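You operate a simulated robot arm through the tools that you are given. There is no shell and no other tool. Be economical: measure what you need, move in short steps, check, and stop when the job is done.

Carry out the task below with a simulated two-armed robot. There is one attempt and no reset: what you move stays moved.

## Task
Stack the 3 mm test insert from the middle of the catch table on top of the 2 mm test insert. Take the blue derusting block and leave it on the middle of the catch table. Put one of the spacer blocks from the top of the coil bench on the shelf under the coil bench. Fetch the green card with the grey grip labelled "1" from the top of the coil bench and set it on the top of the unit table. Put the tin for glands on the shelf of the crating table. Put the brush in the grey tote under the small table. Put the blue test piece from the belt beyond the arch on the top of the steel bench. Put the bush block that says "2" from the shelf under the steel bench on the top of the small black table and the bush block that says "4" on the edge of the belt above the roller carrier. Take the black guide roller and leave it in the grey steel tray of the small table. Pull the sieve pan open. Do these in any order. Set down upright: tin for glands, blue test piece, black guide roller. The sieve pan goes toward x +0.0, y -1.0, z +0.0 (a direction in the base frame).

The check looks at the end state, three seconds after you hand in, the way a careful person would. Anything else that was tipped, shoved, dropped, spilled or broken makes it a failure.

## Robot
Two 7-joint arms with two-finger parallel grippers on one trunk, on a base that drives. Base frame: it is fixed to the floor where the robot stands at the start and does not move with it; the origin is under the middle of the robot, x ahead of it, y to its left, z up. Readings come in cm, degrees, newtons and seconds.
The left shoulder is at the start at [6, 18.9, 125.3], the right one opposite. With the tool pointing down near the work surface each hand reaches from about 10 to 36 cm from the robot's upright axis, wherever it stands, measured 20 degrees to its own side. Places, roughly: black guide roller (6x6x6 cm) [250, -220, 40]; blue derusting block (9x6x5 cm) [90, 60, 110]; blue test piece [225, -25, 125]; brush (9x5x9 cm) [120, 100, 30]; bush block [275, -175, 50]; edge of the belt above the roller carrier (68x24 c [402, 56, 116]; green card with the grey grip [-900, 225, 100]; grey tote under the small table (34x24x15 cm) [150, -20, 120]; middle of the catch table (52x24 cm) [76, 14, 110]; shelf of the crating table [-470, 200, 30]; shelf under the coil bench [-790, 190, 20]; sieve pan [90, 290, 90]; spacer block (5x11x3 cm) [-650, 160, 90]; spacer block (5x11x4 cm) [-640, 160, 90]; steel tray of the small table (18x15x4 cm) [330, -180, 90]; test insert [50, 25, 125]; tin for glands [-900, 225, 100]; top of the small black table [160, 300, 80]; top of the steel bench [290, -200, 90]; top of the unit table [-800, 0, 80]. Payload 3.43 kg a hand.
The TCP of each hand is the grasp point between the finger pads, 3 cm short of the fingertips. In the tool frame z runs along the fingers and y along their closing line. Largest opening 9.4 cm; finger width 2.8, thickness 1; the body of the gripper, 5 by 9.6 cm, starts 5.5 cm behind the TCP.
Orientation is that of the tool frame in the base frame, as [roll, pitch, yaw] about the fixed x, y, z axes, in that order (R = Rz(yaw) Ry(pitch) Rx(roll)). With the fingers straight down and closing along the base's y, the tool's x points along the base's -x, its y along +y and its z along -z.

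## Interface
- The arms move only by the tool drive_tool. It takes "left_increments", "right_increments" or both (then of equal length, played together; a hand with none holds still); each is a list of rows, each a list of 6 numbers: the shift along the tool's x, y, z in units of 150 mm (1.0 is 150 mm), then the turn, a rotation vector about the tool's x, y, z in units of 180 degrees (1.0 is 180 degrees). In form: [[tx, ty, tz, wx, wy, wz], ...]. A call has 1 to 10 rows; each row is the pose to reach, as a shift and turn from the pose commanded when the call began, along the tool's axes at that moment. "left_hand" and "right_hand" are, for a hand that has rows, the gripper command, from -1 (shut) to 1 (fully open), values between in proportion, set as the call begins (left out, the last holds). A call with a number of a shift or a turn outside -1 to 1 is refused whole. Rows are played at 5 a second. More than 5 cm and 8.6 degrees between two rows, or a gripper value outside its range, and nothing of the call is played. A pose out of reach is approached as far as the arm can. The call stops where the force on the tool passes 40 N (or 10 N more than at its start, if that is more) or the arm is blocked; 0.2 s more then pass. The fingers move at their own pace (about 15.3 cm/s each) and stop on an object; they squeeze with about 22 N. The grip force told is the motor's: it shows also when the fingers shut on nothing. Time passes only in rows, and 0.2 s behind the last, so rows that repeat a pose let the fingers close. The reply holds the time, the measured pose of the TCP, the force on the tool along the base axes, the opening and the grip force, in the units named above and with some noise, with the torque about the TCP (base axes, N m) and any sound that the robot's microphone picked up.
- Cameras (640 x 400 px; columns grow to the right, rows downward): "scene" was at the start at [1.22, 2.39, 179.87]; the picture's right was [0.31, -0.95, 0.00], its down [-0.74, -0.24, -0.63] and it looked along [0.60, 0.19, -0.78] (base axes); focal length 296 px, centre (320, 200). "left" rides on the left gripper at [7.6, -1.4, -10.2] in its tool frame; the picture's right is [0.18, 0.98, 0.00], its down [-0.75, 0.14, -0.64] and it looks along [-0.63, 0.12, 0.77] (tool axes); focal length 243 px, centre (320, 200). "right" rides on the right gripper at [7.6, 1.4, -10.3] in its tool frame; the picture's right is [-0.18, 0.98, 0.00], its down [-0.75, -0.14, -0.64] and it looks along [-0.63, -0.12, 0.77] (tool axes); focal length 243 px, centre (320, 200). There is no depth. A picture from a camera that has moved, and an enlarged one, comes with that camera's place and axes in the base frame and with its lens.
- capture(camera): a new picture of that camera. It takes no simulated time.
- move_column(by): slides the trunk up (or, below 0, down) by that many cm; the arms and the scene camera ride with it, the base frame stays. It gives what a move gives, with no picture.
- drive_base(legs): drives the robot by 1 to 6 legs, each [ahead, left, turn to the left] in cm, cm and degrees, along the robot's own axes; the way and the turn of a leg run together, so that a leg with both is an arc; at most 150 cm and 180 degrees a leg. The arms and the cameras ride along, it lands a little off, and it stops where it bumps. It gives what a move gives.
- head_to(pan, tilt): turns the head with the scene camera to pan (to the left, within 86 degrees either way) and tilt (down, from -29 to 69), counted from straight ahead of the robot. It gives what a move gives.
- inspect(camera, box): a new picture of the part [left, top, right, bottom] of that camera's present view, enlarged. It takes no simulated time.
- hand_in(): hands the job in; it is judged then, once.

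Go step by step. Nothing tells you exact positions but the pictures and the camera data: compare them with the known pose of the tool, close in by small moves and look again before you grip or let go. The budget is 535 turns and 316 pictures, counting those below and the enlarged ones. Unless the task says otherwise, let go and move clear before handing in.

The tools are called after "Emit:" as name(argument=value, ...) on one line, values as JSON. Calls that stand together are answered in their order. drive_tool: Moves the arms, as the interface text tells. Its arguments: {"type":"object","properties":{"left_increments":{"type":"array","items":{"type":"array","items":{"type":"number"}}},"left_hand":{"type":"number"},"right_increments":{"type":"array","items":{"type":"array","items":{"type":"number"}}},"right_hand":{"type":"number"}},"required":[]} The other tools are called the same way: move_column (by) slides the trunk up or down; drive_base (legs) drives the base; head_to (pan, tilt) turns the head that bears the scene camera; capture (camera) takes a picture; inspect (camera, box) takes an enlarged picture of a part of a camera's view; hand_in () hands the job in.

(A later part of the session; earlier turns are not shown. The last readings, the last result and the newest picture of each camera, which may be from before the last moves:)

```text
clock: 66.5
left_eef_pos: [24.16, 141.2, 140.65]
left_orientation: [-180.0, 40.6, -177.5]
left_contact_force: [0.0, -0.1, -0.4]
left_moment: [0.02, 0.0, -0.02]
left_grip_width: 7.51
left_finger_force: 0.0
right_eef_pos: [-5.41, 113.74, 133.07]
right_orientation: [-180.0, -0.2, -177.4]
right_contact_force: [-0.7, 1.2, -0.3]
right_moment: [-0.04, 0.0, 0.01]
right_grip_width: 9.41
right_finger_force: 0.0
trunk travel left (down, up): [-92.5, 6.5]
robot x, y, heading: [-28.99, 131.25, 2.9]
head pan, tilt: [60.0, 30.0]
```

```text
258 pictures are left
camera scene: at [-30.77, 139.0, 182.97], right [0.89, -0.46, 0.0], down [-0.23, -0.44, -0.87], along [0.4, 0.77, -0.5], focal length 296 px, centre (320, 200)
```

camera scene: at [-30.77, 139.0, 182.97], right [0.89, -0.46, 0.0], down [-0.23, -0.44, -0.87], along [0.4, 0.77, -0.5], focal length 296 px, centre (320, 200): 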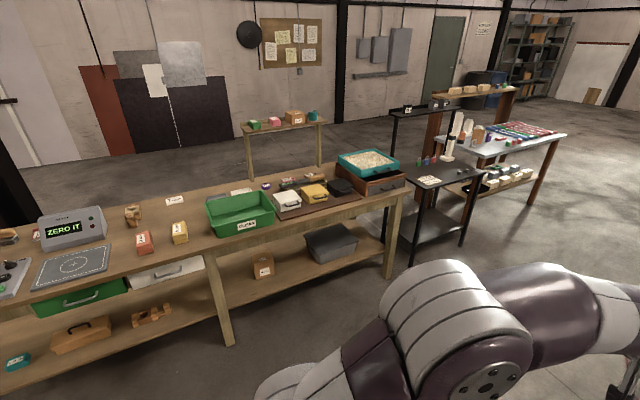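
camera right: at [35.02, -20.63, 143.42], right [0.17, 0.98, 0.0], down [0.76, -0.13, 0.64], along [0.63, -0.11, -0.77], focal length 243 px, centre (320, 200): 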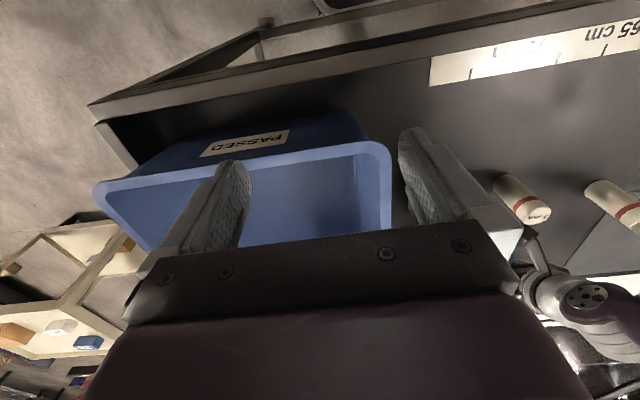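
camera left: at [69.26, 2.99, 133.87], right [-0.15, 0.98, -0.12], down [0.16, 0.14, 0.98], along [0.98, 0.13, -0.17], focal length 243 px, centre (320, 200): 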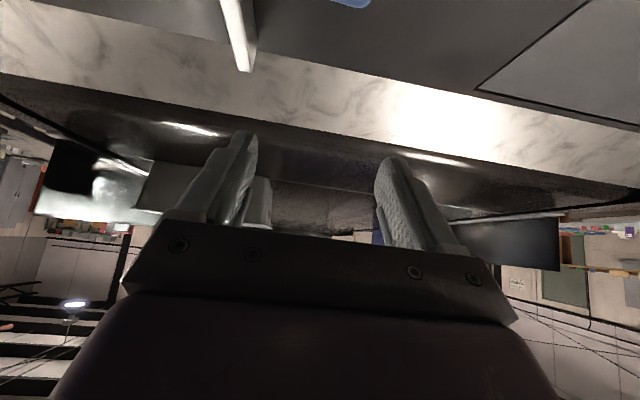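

There is a small table beside the catch table with something red beneath it, perhaps the brush. I zoom in.

Emit:
head_to(pan=-5, tilt=40)

Emit:
inspect(camera="scene", box=[260, 80, 480, 280])

Emit:
head_to(pan=65, tilt=30)

Emit:
inspect(camera="scene", box=[240, 100, 480, 280])

```text
clock: 67.8
left_eef_pos: [24.14, 141.11, 140.7]
left_orientation: [-180.0, 40.4, -177.3]
left_contact_force: [-0.1, -0.4, 0.6]
left_moment: [0.0, 0.02, 0.0]
left_grip_width: 7.54
left_finger_force: 0.0
right_eef_pos: [-5.41, 113.7, 133.17]
right_orientation: [180.0, 0.0, -177.4]
right_contact_force: [-0.3, -0.5, 0.0]
right_moment: [-0.03, 0.0, -0.02]
right_grip_width: 9.4
right_finger_force: 0.0
trunk travel left (down, up): [-92.5, 6.5]
robot x, y, heading: [-28.68, 131.36, 2.5]
head pan, tilt: [-5.0, 40.0]
```

```text
2.00 times, centred on (370, 180) of scene
camera zoom: at [-26.45, 130.63, 181.43], right [-0.04, -1.0, 0.0], down [-0.64, 0.03, -0.77], along [0.77, -0.03, -0.64], focal length 592 px, centre (220, 240)
```

zoom: 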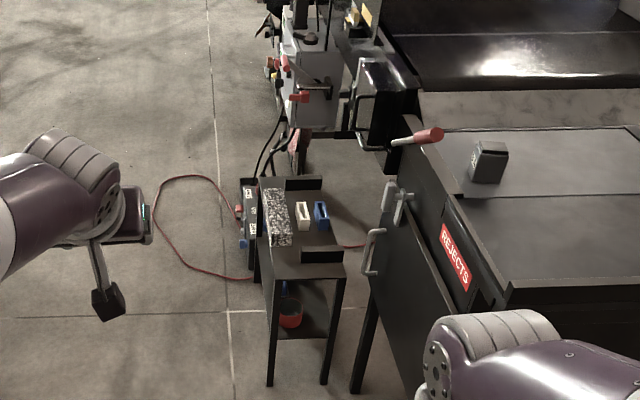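

```text
clock: 69.2
left_eef_pos: [24.11, 140.92, 140.68]
left_orientation: [-179.9, 40.4, -177.4]
left_contact_force: [-0.1, 0.2, 0.2]
left_moment: [0.0, 0.0, 0.01]
left_grip_width: 7.51
left_finger_force: 0.0
right_eef_pos: [-5.45, 113.68, 133.14]
right_orientation: [180.0, -0.1, -177.4]
right_contact_force: [-0.6, 0.4, -0.5]
right_moment: [0.02, 0.0, -0.01]
right_grip_width: 9.37
right_finger_force: 0.2
trunk travel left (down, up): [-92.5, 6.5]
robot x, y, heading: [-28.68, 131.0, 2.7]
head pan, tilt: [65.0, 30.0]
```

```text
2.22 times, centred on (360, 190) of scene
camera zoom: at [-31.48, 139.34, 182.97], right [0.92, -0.38, 0.0], down [-0.19, -0.46, -0.87], along [0.33, 0.8, -0.5], focal length 658 px, centre (231, 222)
```

zoom: 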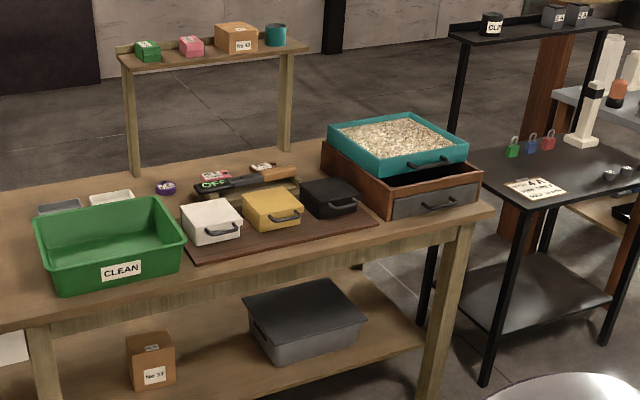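

The brush seems to sit on the lower shelf of that small black table. The sieve pan (grey drawer below the teal sieve) is close, at about (87, 270, 93); I drive there first, facing the bench.

Emit:
drive_base(legs=[[0, 0, 87.5], [65, 0, 0], [0, -97, 0]])

Emit:
head_to(pan=-10, tilt=45)

Emit:
capture(camera="scene")

```text
clock: 81.1
left_eef_pos: [57.43, 249.75, 140.74]
left_orientation: [-179.9, 40.5, -89.6]
left_contact_force: [0.1, -0.3, 0.1]
left_moment: [0.0, -0.01, 0.04]
left_grip_width: 7.54
left_finger_force: 0.0
right_eef_pos: [83.78, 219.11, 133.0]
right_orientation: [180.0, -0.1, -89.7]
right_contact_force: [0.1, 0.7, 0.0]
right_moment: [0.03, -0.03, -0.03]
right_grip_width: 9.39
right_finger_force: 0.0
trunk travel left (down, up): [-92.5, 6.5]
robot x, y, heading: [65.52, 196.25, 90.5]
head pan, tilt: [65.0, 30.0]
```

```text
clock: 82.5
left_eef_pos: [57.61, 249.76, 140.71]
left_orientation: [-180.0, 40.5, -89.6]
left_contact_force: [-0.7, -0.2, 0.0]
left_moment: [0.03, -0.02, 0.02]
left_grip_width: 7.53
left_finger_force: 0.2
right_eef_pos: [83.99, 219.18, 133.12]
right_orientation: [179.9, 0.0, -89.6]
right_contact_force: [-1.7, -0.5, -0.2]
right_moment: [0.01, 0.02, 0.01]
right_grip_width: 9.41
right_finger_force: 0.1
trunk travel left (down, up): [-92.5, 6.5]
robot x, y, heading: [65.58, 196.47, 90.4]
head pan, tilt: [-10.0, 45.0]
```

```text
255 pictures are left
camera scene: at [66.85, 198.44, 180.71], right [0.99, -0.17, 0.0], down [-0.12, -0.7, -0.71], along [0.12, 0.7, -0.71], focal length 296 px, centre (320, 200)
```

scene: 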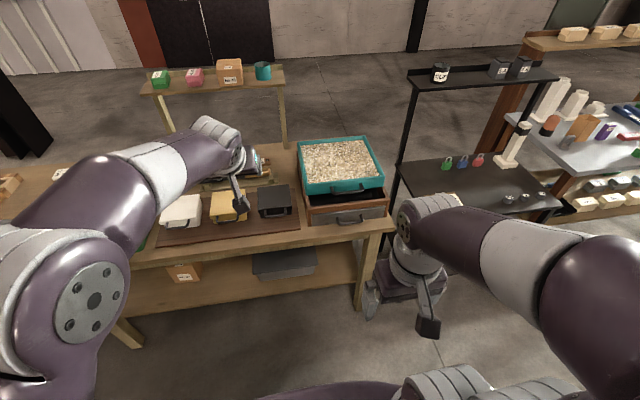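

The drawer handle is at about (91, 273, 92). I zoom in on it.

Emit:
inspect(camera="scene", box=[290, 130, 410, 240])

Emit:
capture(camera="right")

```text
3.64 times, centred on (350, 185) of scene
camera zoom: at [66.85, 198.44, 180.71], right [0.99, -0.17, 0.0], down [-0.12, -0.7, -0.71], along [0.12, 0.7, -0.71], focal length 1076 px, centre (211, 254)
```

zoom: 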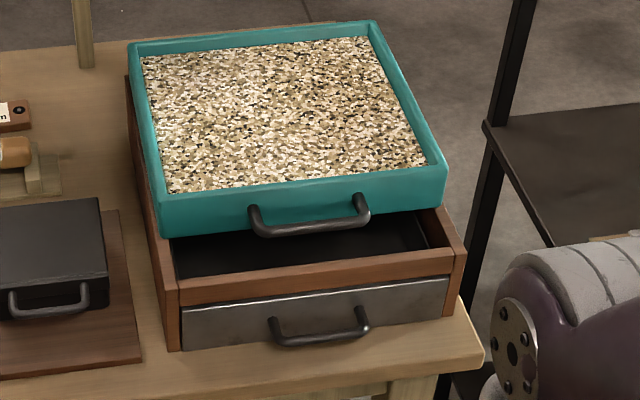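

```text
253 pictures are left
camera right: at [82.44, 211.57, 143.42], right [-0.98, 0.18, 0.0], down [0.14, 0.76, 0.64], along [0.11, 0.63, -0.77], focal length 243 px, centre (320, 200)
```

right: 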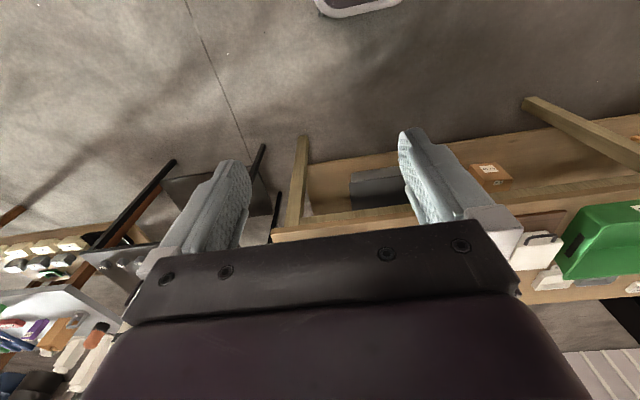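

I pitch the right hand forward to near-horizontal while reaching ahead.

Emit:
drive_tool(right_increments=[[-0.1, 0, 0, 0, -0.045, 0], [-0.2, 0, 0, 0, -0.09, 0], [-0.3, 0, 0, 0, -0.135, 0], [-0.4, 0, 0, 0, -0.18, 0], [-0.5, 0, 0, 0, -0.225, 0], [-0.6, 0, 0, 0, -0.27, 0], [-0.7, 0, 0.1, 0, -0.315, 0], [-0.8, 0, 0.2, 0, -0.36, 0], [-0.9, 0, 0.3, 0, -0.405, 0], [-1, 0, 0.4, 0, -0.44, 0]])

Emit:
capture(camera="right")

```text
clock: 84.8
left_eef_pos: [57.57, 250.05, 140.67]
left_orientation: [-179.9, 40.4, -89.7]
left_contact_force: [0.5, 0.3, 0.4]
left_moment: [-0.04, 0.02, 0.0]
left_grip_width: 7.53
left_finger_force: 0.2
right_eef_pos: [83.77, 234.37, 127.09]
right_orientation: [179.9, 79.0, -89.6]
right_contact_force: [0.7, 1.1, -0.1]
right_moment: [0.0, 0.0, 0.0]
right_grip_width: 9.4
right_finger_force: 0.0
right hand out of reach, approached as far as the arm can: row 1, 2, 3, 4, 5, 6, 7, 8
trunk travel left (down, up): [-92.5, 6.5]
robot x, y, heading: [65.24, 196.41, 90.5]
head pan, tilt: [-10.0, 45.0]
```

```text
252 pictures are left
camera right: at [82.47, 222.83, 121.59], right [-0.98, 0.03, 0.18], down [0.14, -0.49, 0.86], along [0.11, 0.87, 0.47], focal length 243 px, centre (320, 200)
```

right: 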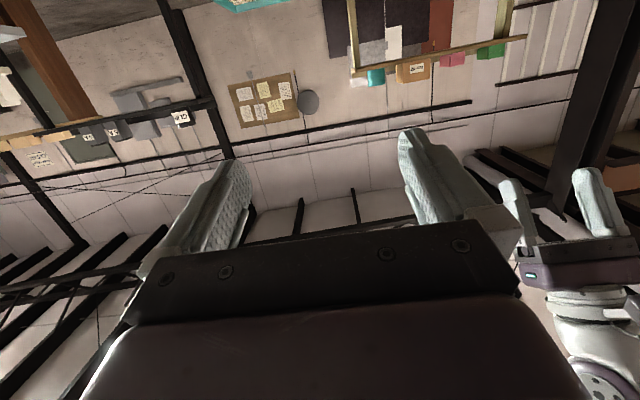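

Hand is horizontal. Next I roll it 90° so that the fingers close vertically around the handle bar.

Emit:
drive_tool(right_increments=[[0, 0, 0, 0, 0, 0.047], [0, 0, 0, 0, 0, 0.094], [0, 0, 0, 0, 0, 0.141], [0, 0, 0, 0, 0, 0.188], [0, 0, 0, 0, 0, 0.235], [0, 0, 0, 0, 0, 0.282], [0, 0, 0, 0, 0, 0.329], [0, 0, 0, 0, 0, 0.376], [0, 0, 0, 0, 0, 0.423], [0, 0, 0, 0, 0, 0.47]])

Emit:
capture(camera="right")

Emit:
capture(camera="scene")

```text
clock: 87.0
left_eef_pos: [57.64, 249.82, 140.74]
left_orientation: [-180.0, 40.6, -89.5]
left_contact_force: [0.2, -0.6, -0.1]
left_moment: [-0.02, 0.01, -0.02]
left_grip_width: 7.54
left_finger_force: 0.0
right_eef_pos: [83.8, 234.03, 127.0]
right_orientation: [100.9, 5.1, -178.6]
right_contact_force: [0.2, 0.0, -1.1]
right_moment: [0.04, -0.03, 0.04]
right_grip_width: 9.38
right_finger_force: 0.0
trunk travel left (down, up): [-92.5, 6.5]
robot x, y, heading: [65.33, 196.2, 90.6]
head pan, tilt: [-10.0, 45.0]
```

```text
251 pictures are left
camera right: at [76.02, 224.14, 129.8], right [0.09, 0.19, 0.98], down [0.77, -0.64, 0.05], along [0.63, 0.75, -0.2], focal length 243 px, centre (320, 200)
```

right: 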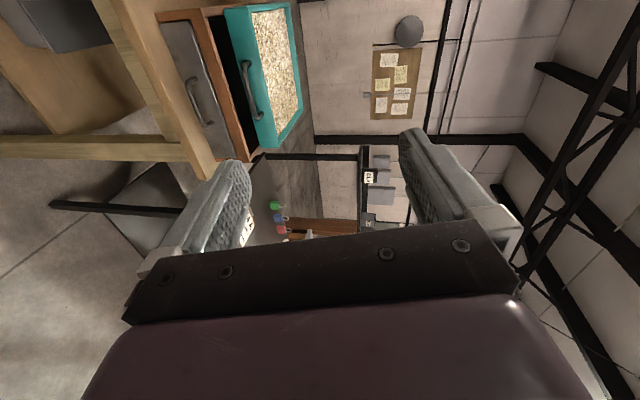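

```text
250 pictures are left
camera scene: at [66.83, 198.43, 180.7], right [0.99, -0.17, 0.0], down [-0.12, -0.7, -0.71], along [0.12, 0.7, -0.71], focal length 296 px, centre (320, 200)
```

scene: 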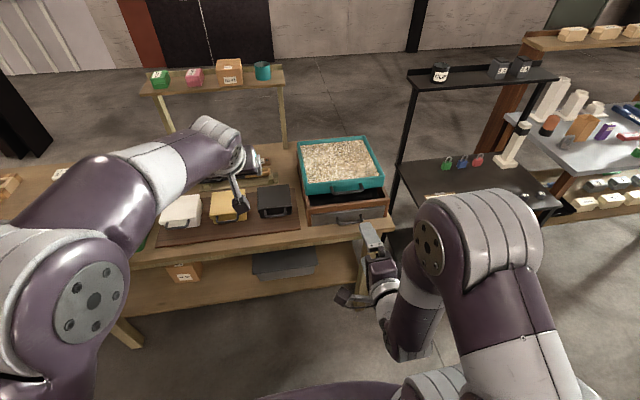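

The two views place the handle at (90.7, 270.5, 93.8), with the bench top at z≈87.5. I level the tool while lowering.

Emit:
drive_tool(right_increments=[[0.02, -0.25, 0.05, -0.03, 0, 0.015], [0.04, -0.5, 0.1, -0.06, 0, 0.03], [0.06, -0.75, 0.14, -0.06, 0, 0.03], [0.09, -0.98, 0.19, -0.06, 0, 0.03]], right_hand=0.1)

Emit:
drive_tool(right_increments=[[-0.1, -0.2, 0.2, 0, 0, 0], [-0.2, -0.4, 0.4, 0, 0, 0], [-0.3, -0.6, 0.6, 0, 0, 0], [-0.4, -0.8, 0.8, 0, 0, 0], [-0.46, -1, 0.93, 0, 0, 0]])

Emit:
capture(camera="right")

```text
clock: 88.0
left_eef_pos: [57.52, 250.01, 140.72]
left_orientation: [-179.9, 40.4, -89.7]
left_contact_force: [0.9, -0.8, -0.4]
left_moment: [0.01, 0.01, 0.0]
left_grip_width: 7.49
left_finger_force: 0.1
right_eef_pos: [83.86, 234.47, 112.22]
right_orientation: [89.5, -0.1, -179.1]
right_contact_force: [-0.3, 0.9, -0.2]
right_moment: [0.05, -0.01, -0.01]
right_grip_width: 5.16
right_finger_force: 0.1
trunk travel left (down, up): [-92.5, 6.5]
robot x, y, heading: [65.62, 196.14, 90.3]
head pan, tilt: [-10.0, 45.0]
```

```text
clock: 89.2
left_eef_pos: [57.73, 249.88, 140.56]
left_orientation: [179.9, 40.4, -89.7]
left_contact_force: [0.2, 0.0, 0.2]
left_moment: [0.01, -0.01, 0.02]
left_grip_width: 7.5
left_finger_force: 0.1
right_eef_pos: [90.6, 248.17, 96.79]
right_orientation: [90.3, -0.1, -179.2]
right_contact_force: [0.2, -0.3, -0.4]
right_moment: [0.01, 0.05, -0.04]
right_grip_width: 5.18
right_finger_force: 0.1
trunk travel left (down, up): [-92.5, 6.5]
robot x, y, heading: [65.43, 196.42, 90.5]
head pan, tilt: [-10.0, 45.0]
```

```text
249 pictures are left
camera right: at [83.11, 237.84, 98.36], right [0.19, 0.01, 0.98], down [0.76, -0.63, -0.14], along [0.62, 0.78, -0.12], focal length 243 px, centre (320, 200)
```

right: 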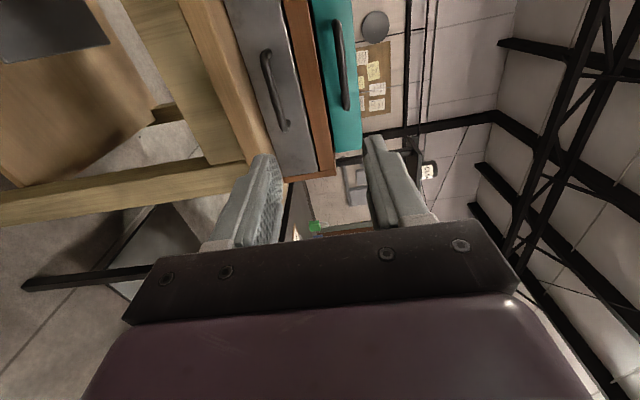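

With the closer view the handle is at about (91, 272.6, 90.6) and the bench at 86.5. I narrow the fingers to 3.5 cm and approach.

Emit:
drive_tool(right_increments=[[-0.02, -0.2, 0.15, 0, 0, 0], [-0.02, -0.38, 0.4, 0, 0, 0], [-0.02, -0.38, 0.7, 0, 0, 0], [-0.02, -0.38, 1.0, 0, 0, 0]], right_hand=-0.25)

Emit:
capture(camera="right")

Emit:
inspect(camera="scene", box=[290, 140, 410, 250])

```text
clock: 90.3
left_eef_pos: [57.72, 249.72, 140.7]
left_orientation: [-179.9, 40.5, -89.6]
left_contact_force: [0.2, -0.6, 0.3]
left_moment: [0.0, 0.0, 0.0]
left_grip_width: 7.52
left_finger_force: 0.1
right_eef_pos: [90.85, 260.68, 89.72]
right_orientation: [95.4, -0.9, -179.5]
right_contact_force: [-0.1, -0.2, -0.3]
right_moment: [-0.02, 0.02, 0.03]
right_grip_width: 3.51
right_finger_force: 0.1
right hand out of reach, approached as far as the arm can: row 4
trunk travel left (down, up): [-92.5, 6.5]
robot x, y, heading: [65.48, 196.46, 90.4]
head pan, tilt: [-10.0, 45.0]
stopped in row 4 (right hand): the arm was blocked; the commanded pose is now the measured one
```

```text
248 pictures are left
camera right: at [83.3, 250.62, 92.23], right [0.2, 0.09, 0.98], down [0.76, -0.65, -0.09], along [0.62, 0.76, -0.2], focal length 243 px, centre (320, 200)
```

right: 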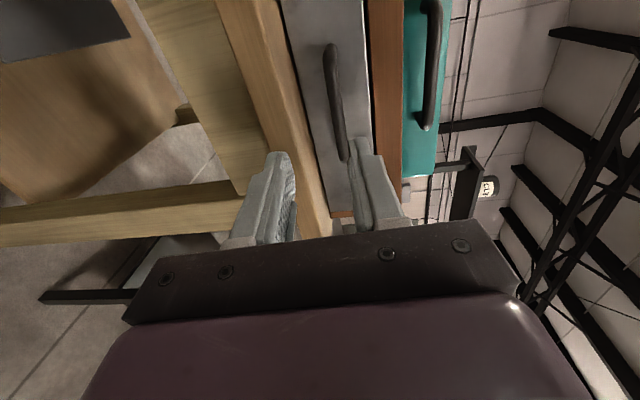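

```text
3.64 times, centred on (350, 195) of scene
camera zoom: at [66.88, 198.45, 180.7], right [0.99, -0.17, 0.0], down [-0.12, -0.7, -0.71], along [0.12, 0.7, -0.71], focal length 1076 px, centre (211, 218)
```

zoom: 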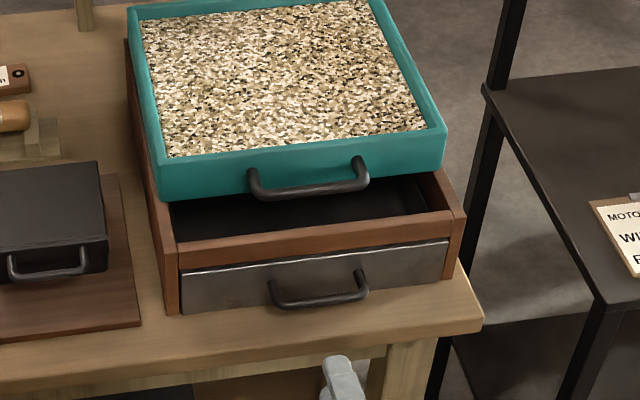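

The arm has hit its limit just short of the bench edge. I raise and level the hand slightly, then let the base advance.

Emit:
drive_tool(right_increments=[[0, 0.1, -0.1, -0.015, 0, 0], [0, 0.18, -0.15, -0.03, 0, 0], [0, 0.18, -0.15, -0.03, 0, 0]])

Emit:
drive_base(legs=[[8, 0, 0]])

Emit:
capture(camera="right")

Emit:
inspect(camera="scene", box=[290, 150, 410, 260])

```text
clock: 91.1
left_eef_pos: [57.59, 249.77, 140.65]
left_orientation: [-180.0, 40.5, -89.5]
left_contact_force: [-0.1, 0.0, 0.7]
left_moment: [0.04, -0.04, 0.02]
left_grip_width: 7.52
left_finger_force: 0.1
right_eef_pos: [90.8, 258.77, 92.79]
right_orientation: [89.6, -1.0, -179.5]
right_contact_force: [-0.6, 0.2, 0.3]
right_moment: [0.01, 0.02, 0.0]
right_grip_width: 3.55
right_finger_force: 0.1
trunk travel left (down, up): [-92.5, 6.5]
robot x, y, heading: [65.26, 196.59, 90.6]
head pan, tilt: [-10.0, 45.0]
```

```text
clock: 92.1
left_eef_pos: [57.55, 257.21, 140.97]
left_orientation: [-180.0, 40.8, -89.6]
left_contact_force: [0.8, -0.4, 0.0]
left_moment: [0.0, -0.01, 0.02]
left_grip_width: 7.54
left_finger_force: 0.1
right_eef_pos: [90.89, 266.4, 92.93]
right_orientation: [89.5, -1.0, -179.5]
right_contact_force: [0.2, -0.5, -0.5]
right_moment: [0.01, 0.01, 0.01]
right_grip_width: 3.52
right_finger_force: 0.0
trunk travel left (down, up): [-92.5, 6.5]
robot x, y, heading: [65.58, 204.03, 90.5]
head pan, tilt: [-10.0, 45.0]
```

```text
246 pictures are left
camera right: at [83.24, 256.08, 94.43], right [0.2, -0.01, 0.98], down [0.76, -0.64, -0.16], along [0.62, 0.77, -0.12], focal length 243 px, centre (320, 200)
```

right: 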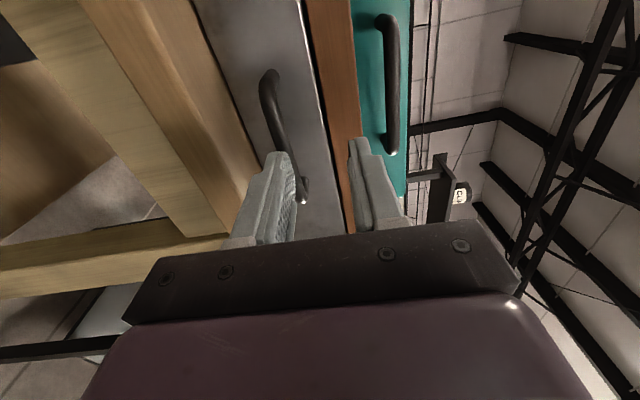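

```text
3.64 times, centred on (350, 205) of scene
camera zoom: at [66.76, 205.8, 180.72], right [0.99, -0.17, 0.0], down [-0.12, -0.7, -0.71], along [0.12, 0.7, -0.71], focal length 1076 px, centre (211, 182)
```

zoom: 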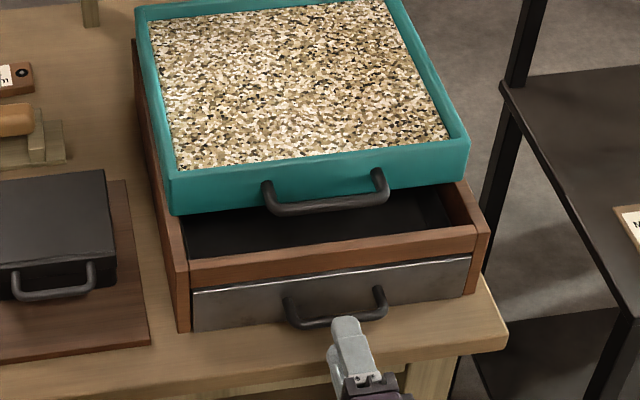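

Handle bar at (90.4, 272.6, 90.4). I lower to its height and move in, then close.

Emit:
drive_tool(right_increments=[[0.02, -0.1, 0, 0, 0, 0], [0.03, -0.15, 0.05, 0, 0, 0], [0.03, -0.15, 0.15, 0, 0, 0], [0.03, -0.15, 0.28, 0, 0, 0]], right_hand=-0.35)

Emit:
capture(camera="right")

```text
clock: 93.0
left_eef_pos: [57.57, 257.76, 140.64]
left_orientation: [179.9, 40.4, -89.7]
left_contact_force: [-0.2, 0.1, -0.4]
left_moment: [-0.01, -0.02, 0.02]
left_grip_width: 7.51
left_finger_force: 0.0
right_eef_pos: [90.91, 268.65, 90.54]
right_orientation: [93.1, -1.5, 179.8]
right_contact_force: [0.2, 0.1, 0.5]
right_moment: [0.02, -0.03, 0.0]
right_grip_width: 3.06
right_finger_force: 0.0
right hand out of reach, approached as far as the arm can: row 4
trunk travel left (down, up): [-92.5, 6.5]
robot x, y, heading: [65.32, 204.21, 90.3]
head pan, tilt: [-10.0, 45.0]
stopped in row 4 (right hand): the arm was blocked; the commanded pose is now the measured one
```

```text
244 pictures are left
camera right: at [83.19, 258.51, 92.63], right [0.21, 0.05, 0.98], down [0.75, -0.65, -0.13], along [0.63, 0.76, -0.18], focal length 243 px, centre (320, 200)
```

right: 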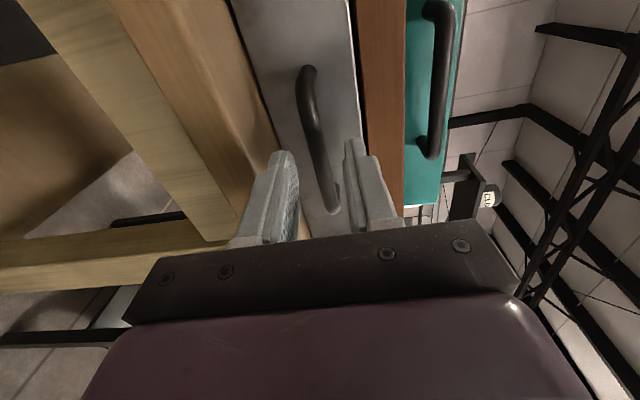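

The bar lies between the finger planes. A small base advance closes the rest of the distance.

Emit:
drive_base(legs=[[2.8, 0, 0]])

Emit:
capture(camera="right")

```text
clock: 93.8
left_eef_pos: [57.49, 259.68, 141.02]
left_orientation: [-179.9, 41.0, -89.7]
left_contact_force: [0.4, -0.8, 0.5]
left_moment: [0.06, 0.01, 0.0]
left_grip_width: 7.52
left_finger_force: 0.0
right_eef_pos: [90.8, 271.07, 91.03]
right_orientation: [92.4, -1.5, 179.8]
right_contact_force: [0.1, -0.3, 0.5]
right_moment: [0.02, 0.0, 0.01]
right_grip_width: 3.16
right_finger_force: 0.2
trunk travel left (down, up): [-92.5, 6.5]
robot x, y, heading: [65.33, 206.72, 90.6]
head pan, tilt: [-10.0, 45.0]
```

```text
243 pictures are left
camera right: at [83.16, 260.92, 93.13], right [0.21, 0.04, 0.98], down [0.75, -0.65, -0.13], along [0.63, 0.76, -0.17], focal length 243 px, centre (320, 200)
```

right: 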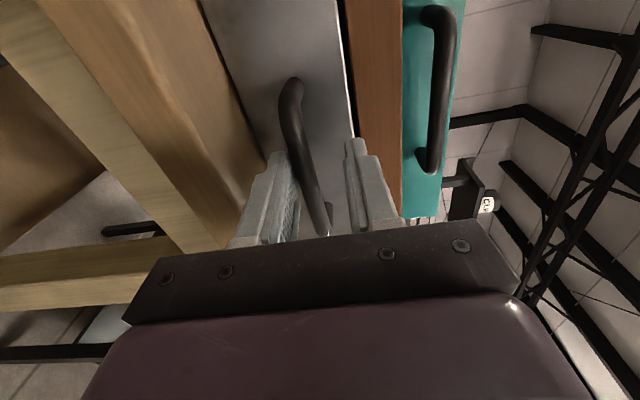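

The bar is between the pads; I close the fingers.

Emit:
drive_tool(right_increments=[[0, 0, 0, 0, 0, 0], [0, 0, 0, 0, 0, 0], [0, 0, 0, 0, 0, 0]], right_hand=-1)

```text
clock: 94.6
left_eef_pos: [57.55, 260.78, 140.56]
left_orientation: [180.0, 40.3, -89.6]
left_contact_force: [0.9, 0.6, 0.0]
left_moment: [0.0, -0.02, 0.0]
left_grip_width: 7.52
left_finger_force: 0.0
right_eef_pos: [90.91, 271.53, 90.12]
right_orientation: [93.5, -1.6, 179.8]
right_contact_force: [-1.5, -8.8, -30.9]
right_moment: [-0.55, -1.28, 0.15]
right_grip_width: 1.21
right_finger_force: 45.0
trunk travel left (down, up): [-92.5, 6.5]
robot x, y, heading: [65.76, 206.81, 90.2]
head pan, tilt: [-10.0, 45.0]
```

Gripped, with a vertical strain; I ease the hand down a little before pulling.

Emit:
drive_tool(right_increments=[[0, -0.02, 0, 0, 0, 0], [0, -0.04, 0, 0, 0, 0]])

```text
clock: 95.0
left_eef_pos: [57.59, 260.32, 140.78]
left_orientation: [180.0, 40.5, -89.6]
left_contact_force: [-0.2, -0.1, 0.3]
left_moment: [-0.01, -0.02, -0.01]
left_grip_width: 7.51
left_finger_force: 0.1
right_eef_pos: [90.83, 271.22, 90.05]
right_orientation: [94.1, -1.4, 179.8]
right_contact_force: [1.7, 0.6, -11.5]
right_moment: [-0.29, -1.36, -0.15]
right_grip_width: 1.21
right_finger_force: 44.5
trunk travel left (down, up): [-92.5, 6.5]
robot x, y, heading: [65.47, 206.94, 90.4]
head pan, tilt: [-10.0, 45.0]
stopped in row 1 (right hand): the force on the tool passed its limit (the readings are from after the stop); the commanded pose is now the measured one
```

I pull straight back toward −y in small steps.

Emit:
drive_tool(right_increments=[[0, 0, -0.08, 0, 0, 0], [0, 0, -0.2, 0, 0, 0], [0, 0, -0.35, 0, 0, 0], [0, 0, -0.5, 0, 0, 0], [0, 0, -0.65, 0, 0, 0], [0, 0, -0.8, 0, 0, 0]])

Emit:
capture(camera="scene")

```text
clock: 96.4
left_eef_pos: [57.72, 260.45, 140.76]
left_orientation: [-180.0, 40.5, -89.6]
left_contact_force: [0.8, -0.1, 0.4]
left_moment: [0.02, -0.02, 0.04]
left_grip_width: 7.53
left_finger_force: 0.1
right_eef_pos: [90.8, 259.98, 90.14]
right_orientation: [95.3, -1.7, 179.6]
right_contact_force: [4.8, 1.1, -23.0]
right_moment: [-0.36, -1.4, -0.3]
right_grip_width: 1.21
right_finger_force: 44.5
trunk travel left (down, up): [-92.5, 6.5]
robot x, y, heading: [65.47, 206.58, 90.6]
head pan, tilt: [-10.0, 45.0]
stopped in row 6 (right hand): the force on the tool passed its limit (the readings are from after the stop); the commanded pose is now the measured one
```

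```text
242 pictures are left
camera scene: at [66.98, 209.09, 180.73], right [0.99, -0.17, 0.0], down [-0.12, -0.7, -0.71], along [0.12, 0.7, -0.71], focal length 296 px, centre (320, 200)
```

scene: 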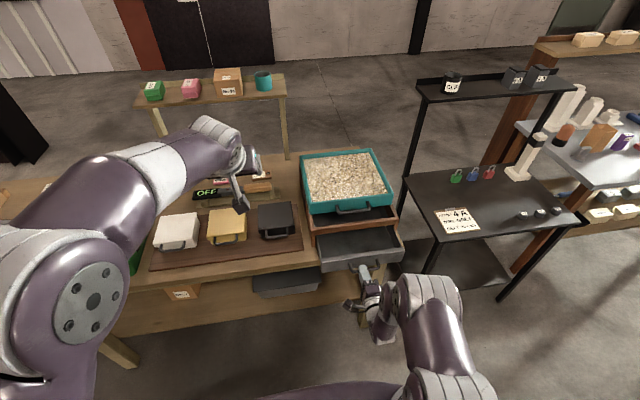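

The pan has come out about 11 cm. I test whether it is at its stop with a slightly lower hand.

Emit:
drive_tool(right_increments=[[0, -0.02, 0, 0, 0, 0], [0, -0.02, -0.05, 0, 0, 0], [0, -0.02, -0.12, 0, 0, 0], [0, -0.02, -0.2, 0, 0, 0]])

Emit:
inspect(camera="scene", box=[280, 140, 420, 280])

```text
clock: 97.4
left_eef_pos: [57.83, 260.6, 140.59]
left_orientation: [179.8, 40.4, -89.7]
left_contact_force: [0.0, -0.7, -0.2]
left_moment: [0.02, -0.01, 0.03]
left_grip_width: 7.52
left_finger_force: 0.0
right_eef_pos: [90.64, 257.38, 90.15]
right_orientation: [95.0, -1.8, 179.6]
right_contact_force: [12.8, 0.8, -22.1]
right_moment: [-0.35, -1.29, -0.18]
right_grip_width: 1.24
right_finger_force: 45.3
trunk travel left (down, up): [-92.5, 6.5]
robot x, y, heading: [65.47, 206.74, 90.4]
head pan, tilt: [-10.0, 45.0]
```

```text
2.86 times, centred on (350, 210) of scene
camera zoom: at [67.18, 209.39, 180.68], right [0.99, -0.17, 0.0], down [-0.12, -0.7, -0.71], along [0.12, 0.7, -0.71], focal length 845 px, centre (234, 171)
```

zoom: 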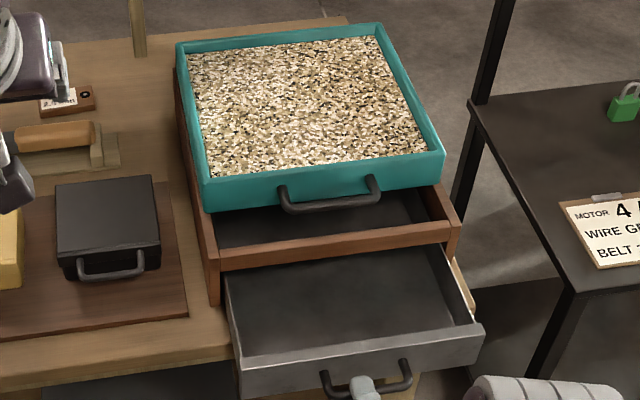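

Still sliding freely at 14 cm. I pull a few more centimetres.

Emit:
drive_tool(right_increments=[[0.01, -0.01, -0.07, 0, 0, 0], [0.02, -0.01, -0.14, 0, 0, 0], [0.02, -0.01, -0.21, 0, 0, 0], [0.02, -0.01, -0.28, 0, 0, 0]])

Emit:
inspect(camera="scene", box=[280, 140, 420, 280])

```text
clock: 98.3
left_eef_pos: [57.82, 260.38, 140.84]
left_orientation: [179.8, 40.6, -89.7]
left_contact_force: [-0.5, -0.4, 0.5]
left_moment: [-0.03, 0.0, 0.0]
left_grip_width: 7.53
left_finger_force: 0.0
right_eef_pos: [90.77, 253.43, 90.17]
right_orientation: [95.6, -1.5, 179.3]
right_contact_force: [18.0, -0.2, -23.4]
right_moment: [-0.45, -1.35, -0.05]
right_grip_width: 1.21
right_finger_force: 45.4
trunk travel left (down, up): [-92.5, 6.5]
robot x, y, heading: [65.6, 207.03, 90.3]
head pan, tilt: [-10.0, 45.0]
stopped in row 4 (right hand): the force on the tool passed its limit (the readings are from after the stop); the commanded pose is now the measured one
```

```text
2.86 times, centred on (350, 210) of scene
camera zoom: at [67.07, 209.13, 180.71], right [0.99, -0.17, 0.0], down [-0.12, -0.7, -0.71], along [0.12, 0.7, -0.71], focal length 845 px, centre (234, 171)
```

zoom: 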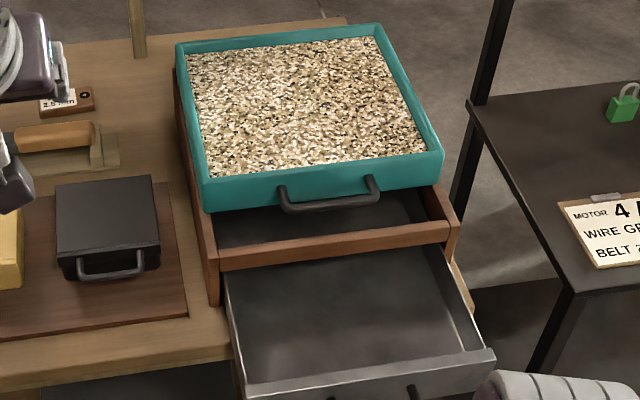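

The pan is open about 18 cm. I release and back the hand off straight.

Emit:
drive_tool(right_increments=[[0, 0, 0, 0, 0, 0], [0, 0, 0, 0, 0, 0]], right_hand=-0.3)

Emit:
capture(camera="right")

```text
clock: 98.9
left_eef_pos: [57.63, 260.49, 140.65]
left_orientation: [180.0, 40.5, -89.5]
left_contact_force: [-0.1, -0.3, -0.7]
left_moment: [0.01, 0.01, 0.04]
left_grip_width: 7.55
left_finger_force: 0.0
right_eef_pos: [90.45, 253.66, 90.43]
right_orientation: [95.0, -1.7, 179.6]
right_contact_force: [0.0, -0.2, 0.0]
right_moment: [0.02, -0.02, 0.01]
right_grip_width: 3.3
right_finger_force: 0.1
trunk travel left (down, up): [-92.5, 6.5]
robot x, y, heading: [65.05, 206.74, 90.4]
head pan, tilt: [-10.0, 45.0]
```

```text
239 pictures are left
camera right: at [82.8, 243.63, 93.04], right [0.21, 0.08, 0.97], down [0.75, -0.66, -0.11], along [0.63, 0.75, -0.2], focal length 243 px, centre (320, 200)
```

right: 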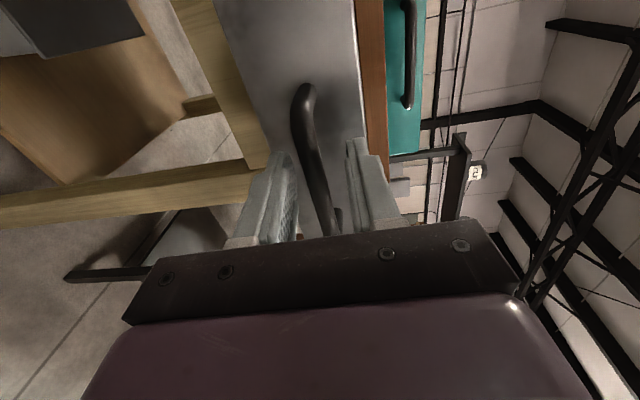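

Free of the handle. I back off with the base.

Emit:
drive_base(legs=[[-35, 0, 0]])

Emit:
capture(camera="scene")

```text
clock: 101.2
left_eef_pos: [57.52, 225.29, 140.69]
left_orientation: [180.0, 40.4, -89.2]
left_contact_force: [-0.9, 0.1, -0.2]
left_moment: [0.0, 0.02, 0.01]
left_grip_width: 7.54
left_finger_force: 0.0
right_eef_pos: [90.54, 218.69, 90.49]
right_orientation: [95.1, -1.5, -180.0]
right_contact_force: [0.2, 0.5, 0.2]
right_moment: [0.01, -0.02, 0.03]
right_grip_width: 3.31
right_finger_force: 0.1
trunk travel left (down, up): [-92.5, 6.5]
robot x, y, heading: [65.86, 172.18, 90.8]
head pan, tilt: [-10.0, 45.0]
```

```text
238 pictures are left
camera scene: at [67.12, 174.04, 180.7], right [0.99, -0.16, 0.0], down [-0.11, -0.7, -0.71], along [0.11, 0.7, -0.71], focal length 296 px, centre (320, 200)
```

scene: 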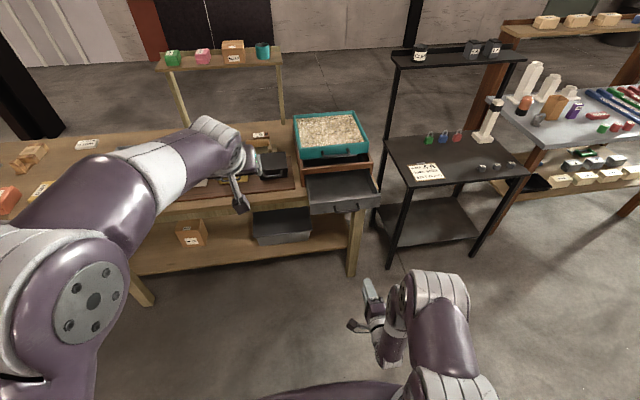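

Next the brush. It sits at about (114–120, 100, 30) on the lower shelf of the small table; I turn to face +x and look at it.

Emit:
drive_base(legs=[[0, 0, -90]])

Emit:
head_to(pan=-45, tilt=55)

Emit:
capture(camera="scene")

```text
clock: 105.4
left_eef_pos: [119.25, 179.09, 140.91]
left_orientation: [180.0, 40.5, 179.9]
left_contact_force: [0.2, -0.6, -0.2]
left_moment: [0.02, 0.01, -0.03]
left_grip_width: 7.5
left_finger_force: 0.1
right_eef_pos: [112.26, 146.2, 90.59]
right_orientation: [94.9, -1.5, 89.0]
right_contact_force: [0.4, 0.9, 0.3]
right_moment: [-0.01, -0.03, 0.04]
right_grip_width: 3.29
right_finger_force: 0.0
trunk travel left (down, up): [-92.5, 6.5]
robot x, y, heading: [66.01, 172.23, -0.3]
head pan, tilt: [-10.0, 45.0]
```

```text
clock: 106.5
left_eef_pos: [119.24, 179.12, 140.75]
left_orientation: [179.9, 40.5, 179.8]
left_contact_force: [0.3, 0.1, 0.1]
left_moment: [-0.01, 0.01, 0.0]
left_grip_width: 7.52
left_finger_force: 0.0
right_eef_pos: [112.09, 146.3, 90.55]
right_orientation: [94.9, -1.6, 89.0]
right_contact_force: [0.1, 0.1, -0.3]
right_moment: [0.0, 0.0, 0.04]
right_grip_width: 3.29
right_finger_force: 0.0
trunk travel left (down, up): [-92.5, 6.5]
robot x, y, heading: [65.9, 172.02, -0.3]
head pan, tilt: [-45.0, 55.0]
```

```text
237 pictures are left
camera scene: at [64.83, 166.74, 179.36], right [-0.71, -0.71, 0.0], down [-0.58, 0.58, -0.57], along [0.4, -0.41, -0.82], focal length 296 px, centre (320, 200)
```

scene: 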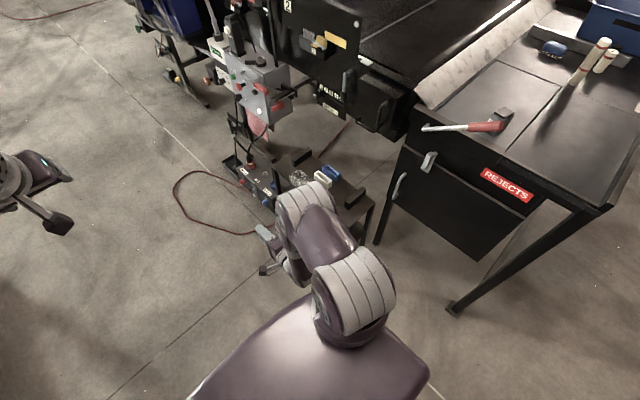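

The right arm hides the table, so I go back and right a bit to view it along +x.

Emit:
drive_base(legs=[[-50, 0, 0], [0, -42, 0]])

Emit:
move_column(by=-55)

Emit:
head_to(pan=-14, tilt=38)

Emit:
capture(camera="scene")

```text
clock: 111.6
left_eef_pos: [68.5, 137.92, 140.82]
left_orientation: [-179.9, 40.5, -179.6]
left_contact_force: [-0.6, 0.5, -0.1]
left_moment: [0.01, -0.01, -0.03]
left_grip_width: 7.52
left_finger_force: 0.1
right_eef_pos: [61.92, 105.13, 90.5]
right_orientation: [95.1, -1.6, 89.5]
right_contact_force: [0.1, 0.1, 0.5]
right_moment: [0.0, 0.01, -0.01]
right_grip_width: 3.29
right_finger_force: 0.0
trunk travel left (down, up): [-92.5, 6.5]
robot x, y, heading: [15.05, 129.78, 0.7]
head pan, tilt: [-45.0, 55.0]
```

```text
refused: -55 is not a number from -40 to 40
```

```text
clock: 112.6
left_eef_pos: [68.58, 137.8, 140.82]
left_orientation: [-179.9, 40.5, -179.5]
left_contact_force: [0.2, -0.8, 0.5]
left_moment: [0.0, 0.0, -0.02]
left_grip_width: 7.52
left_finger_force: 0.0
right_eef_pos: [61.82, 104.95, 90.44]
right_orientation: [95.0, -1.6, 89.7]
right_contact_force: [0.3, -0.3, 0.2]
right_moment: [0.0, 0.04, -0.01]
right_grip_width: 3.3
right_finger_force: 0.0
trunk travel left (down, up): [-92.5, 6.5]
robot x, y, heading: [14.83, 129.96, 0.7]
head pan, tilt: [-14.0, 38.0]
```

```text
236 pictures are left
camera scene: at [17.49, 127.92, 181.73], right [-0.23, -0.97, 0.0], down [-0.6, 0.14, -0.79], along [0.77, -0.19, -0.62], focal length 296 px, centre (320, 200)
```

scene: 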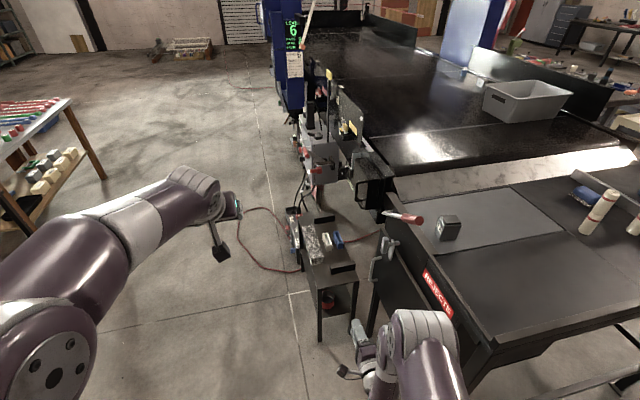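

I lower the trunk to look under the small table's top.

Emit:
move_column(by=-40)

Emit:
capture(camera="scene")

Emit:
capture(camera="right")

```text
clock: 116.4
left_eef_pos: [68.53, 137.9, 100.73]
left_orientation: [180.0, 40.6, -179.5]
left_contact_force: [0.3, -1.1, -0.1]
left_moment: [-0.02, 0.02, 0.0]
left_grip_width: 7.56
left_finger_force: 0.0
right_eef_pos: [61.71, 104.95, 50.48]
right_orientation: [95.0, -1.5, 89.6]
right_contact_force: [0.5, 0.8, 0.1]
right_moment: [-0.02, 0.02, 0.03]
right_grip_width: 3.29
right_finger_force: 0.1
trunk travel left (down, up): [-52.5, 46.5]
robot x, y, heading: [14.96, 129.93, 0.6]
head pan, tilt: [-14.0, 38.0]
```

```text
235 pictures are left
camera scene: at [17.49, 127.9, 141.73], right [-0.23, -0.97, 0.0], down [-0.6, 0.14, -0.79], along [0.77, -0.18, -0.62], focal length 296 px, centre (320, 200)
```

scene: 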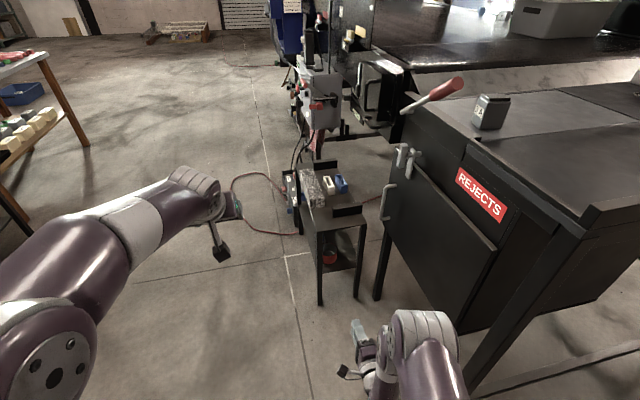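

```text
234 pictures are left
camera right: at [51.72, 112.59, 53.05], right [0.09, -0.21, 0.97], down [-0.66, -0.75, -0.11], along [0.75, -0.63, -0.2], focal length 243 px, centre (320, 200)
```

right: 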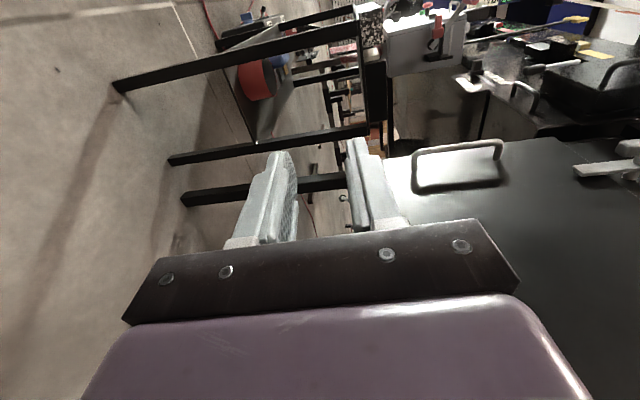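

Emit:
inspect(camera="right", box=[160, 0, 400, 170])

Emit:
inspect(camera="scene", box=[260, 130, 400, 310])

```text
2.35 times, centred on (280, 85) of right
camera zoom: at [51.72, 112.59, 53.05], right [0.09, -0.21, 0.97], down [-0.66, -0.75, -0.11], along [0.75, -0.63, -0.2], focal length 571 px, centre (414, 471)
```

zoom: 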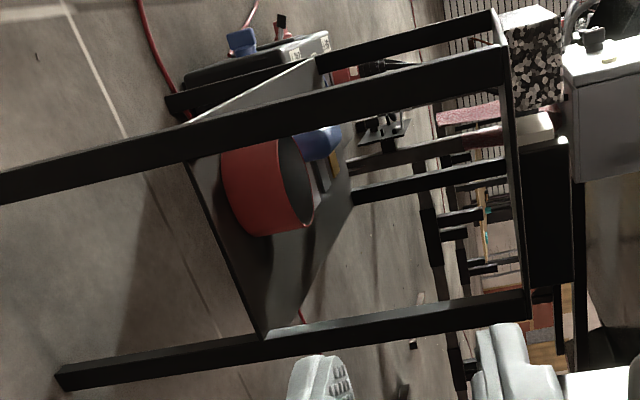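

```text
2.22 times, centred on (330, 220) of scene
camera zoom: at [17.49, 127.9, 141.73], right [-0.23, -0.97, 0.0], down [-0.6, 0.14, -0.79], along [0.77, -0.18, -0.62], focal length 658 px, centre (298, 156)
```

zoom: 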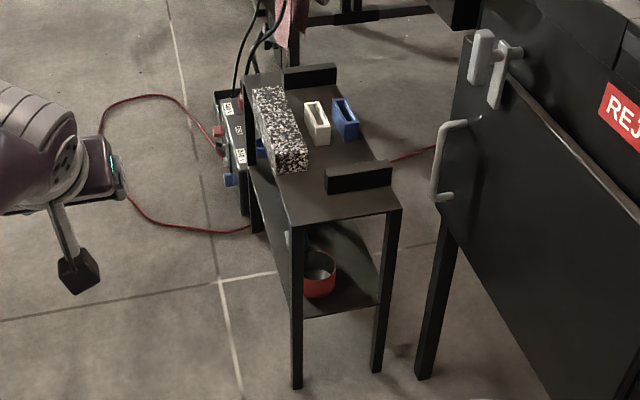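

A red cup stands at the front of the shelf with the blue brush behind it. I go round to the +y side of the small table for a direct approach.

Emit:
drive_base(legs=[[0, 68, 0], [110, 0, 0], [0, 0, -90]])

Emit:
head_to(pan=0, tilt=45)

Emit:
capture(camera="scene")

```text
clock: 129.3
left_eef_pos: [132.97, 145.97, 100.7]
left_orientation: [-180.0, 40.5, 89.7]
left_contact_force: [-0.9, 0.3, 0.9]
left_moment: [0.0, 0.0, 0.02]
left_grip_width: 7.52
left_finger_force: 0.1
right_eef_pos: [100.16, 153.0, 50.43]
right_orientation: [95.0, -1.6, -1.1]
right_contact_force: [0.3, 0.3, 0.5]
right_moment: [-0.03, 0.02, 0.03]
right_grip_width: 3.3
right_finger_force: 0.1
trunk travel left (down, up): [-52.5, 46.5]
robot x, y, heading: [125.66, 199.66, -90.3]
head pan, tilt: [-14.0, 38.0]
```

```text
clock: 130.1
left_eef_pos: [133.03, 145.98, 100.72]
left_orientation: [-179.9, 40.5, 89.8]
left_contact_force: [0.6, -0.8, 0.3]
left_moment: [0.0, -0.01, -0.02]
left_grip_width: 7.51
left_finger_force: 0.0
right_eef_pos: [100.22, 152.96, 50.38]
right_orientation: [95.1, -1.6, -1.1]
right_contact_force: [0.4, 0.2, -1.1]
right_moment: [0.01, -0.02, 0.01]
right_grip_width: 3.28
right_finger_force: 0.0
trunk travel left (down, up): [-52.5, 46.5]
robot x, y, heading: [125.64, 199.35, -90.4]
head pan, tilt: [0.0, 45.0]
```

```text
231 pictures are left
camera scene: at [125.76, 197.35, 140.71], right [-1.0, 0.01, 0.0], down [0.0, 0.71, -0.71], along [0.0, -0.71, -0.71], focal length 296 px, centre (320, 200)
```

scene: 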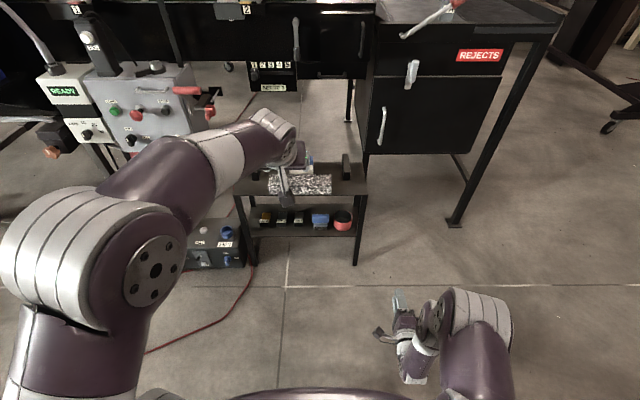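

The +y side is open; I zoom in on the shelf.

Emit:
inspect(camera="scene", box=[230, 160, 370, 260])

Emit:
capture(camera="right")

```text
4.00 times, centred on (300, 210) of scene
camera zoom: at [125.76, 197.35, 140.71], right [-1.0, 0.01, 0.0], down [0.0, 0.71, -0.71], along [0.0, -0.71, -0.71], focal length 1184 px, centre (400, 160)
```

zoom: 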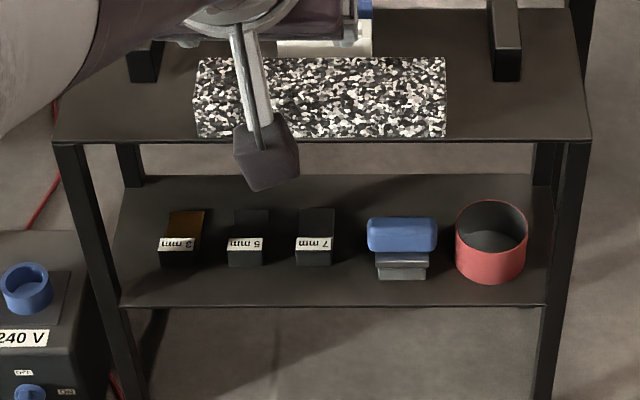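

```text
229 pictures are left
camera right: at [107.91, 163.05, 53.04], right [-0.21, -0.08, 0.97], down [-0.74, 0.67, -0.11], along [-0.64, -0.74, -0.2], focal length 243 px, centre (320, 200)
```

right: 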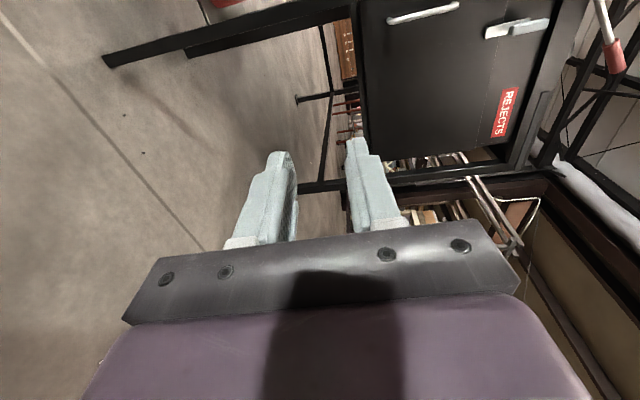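

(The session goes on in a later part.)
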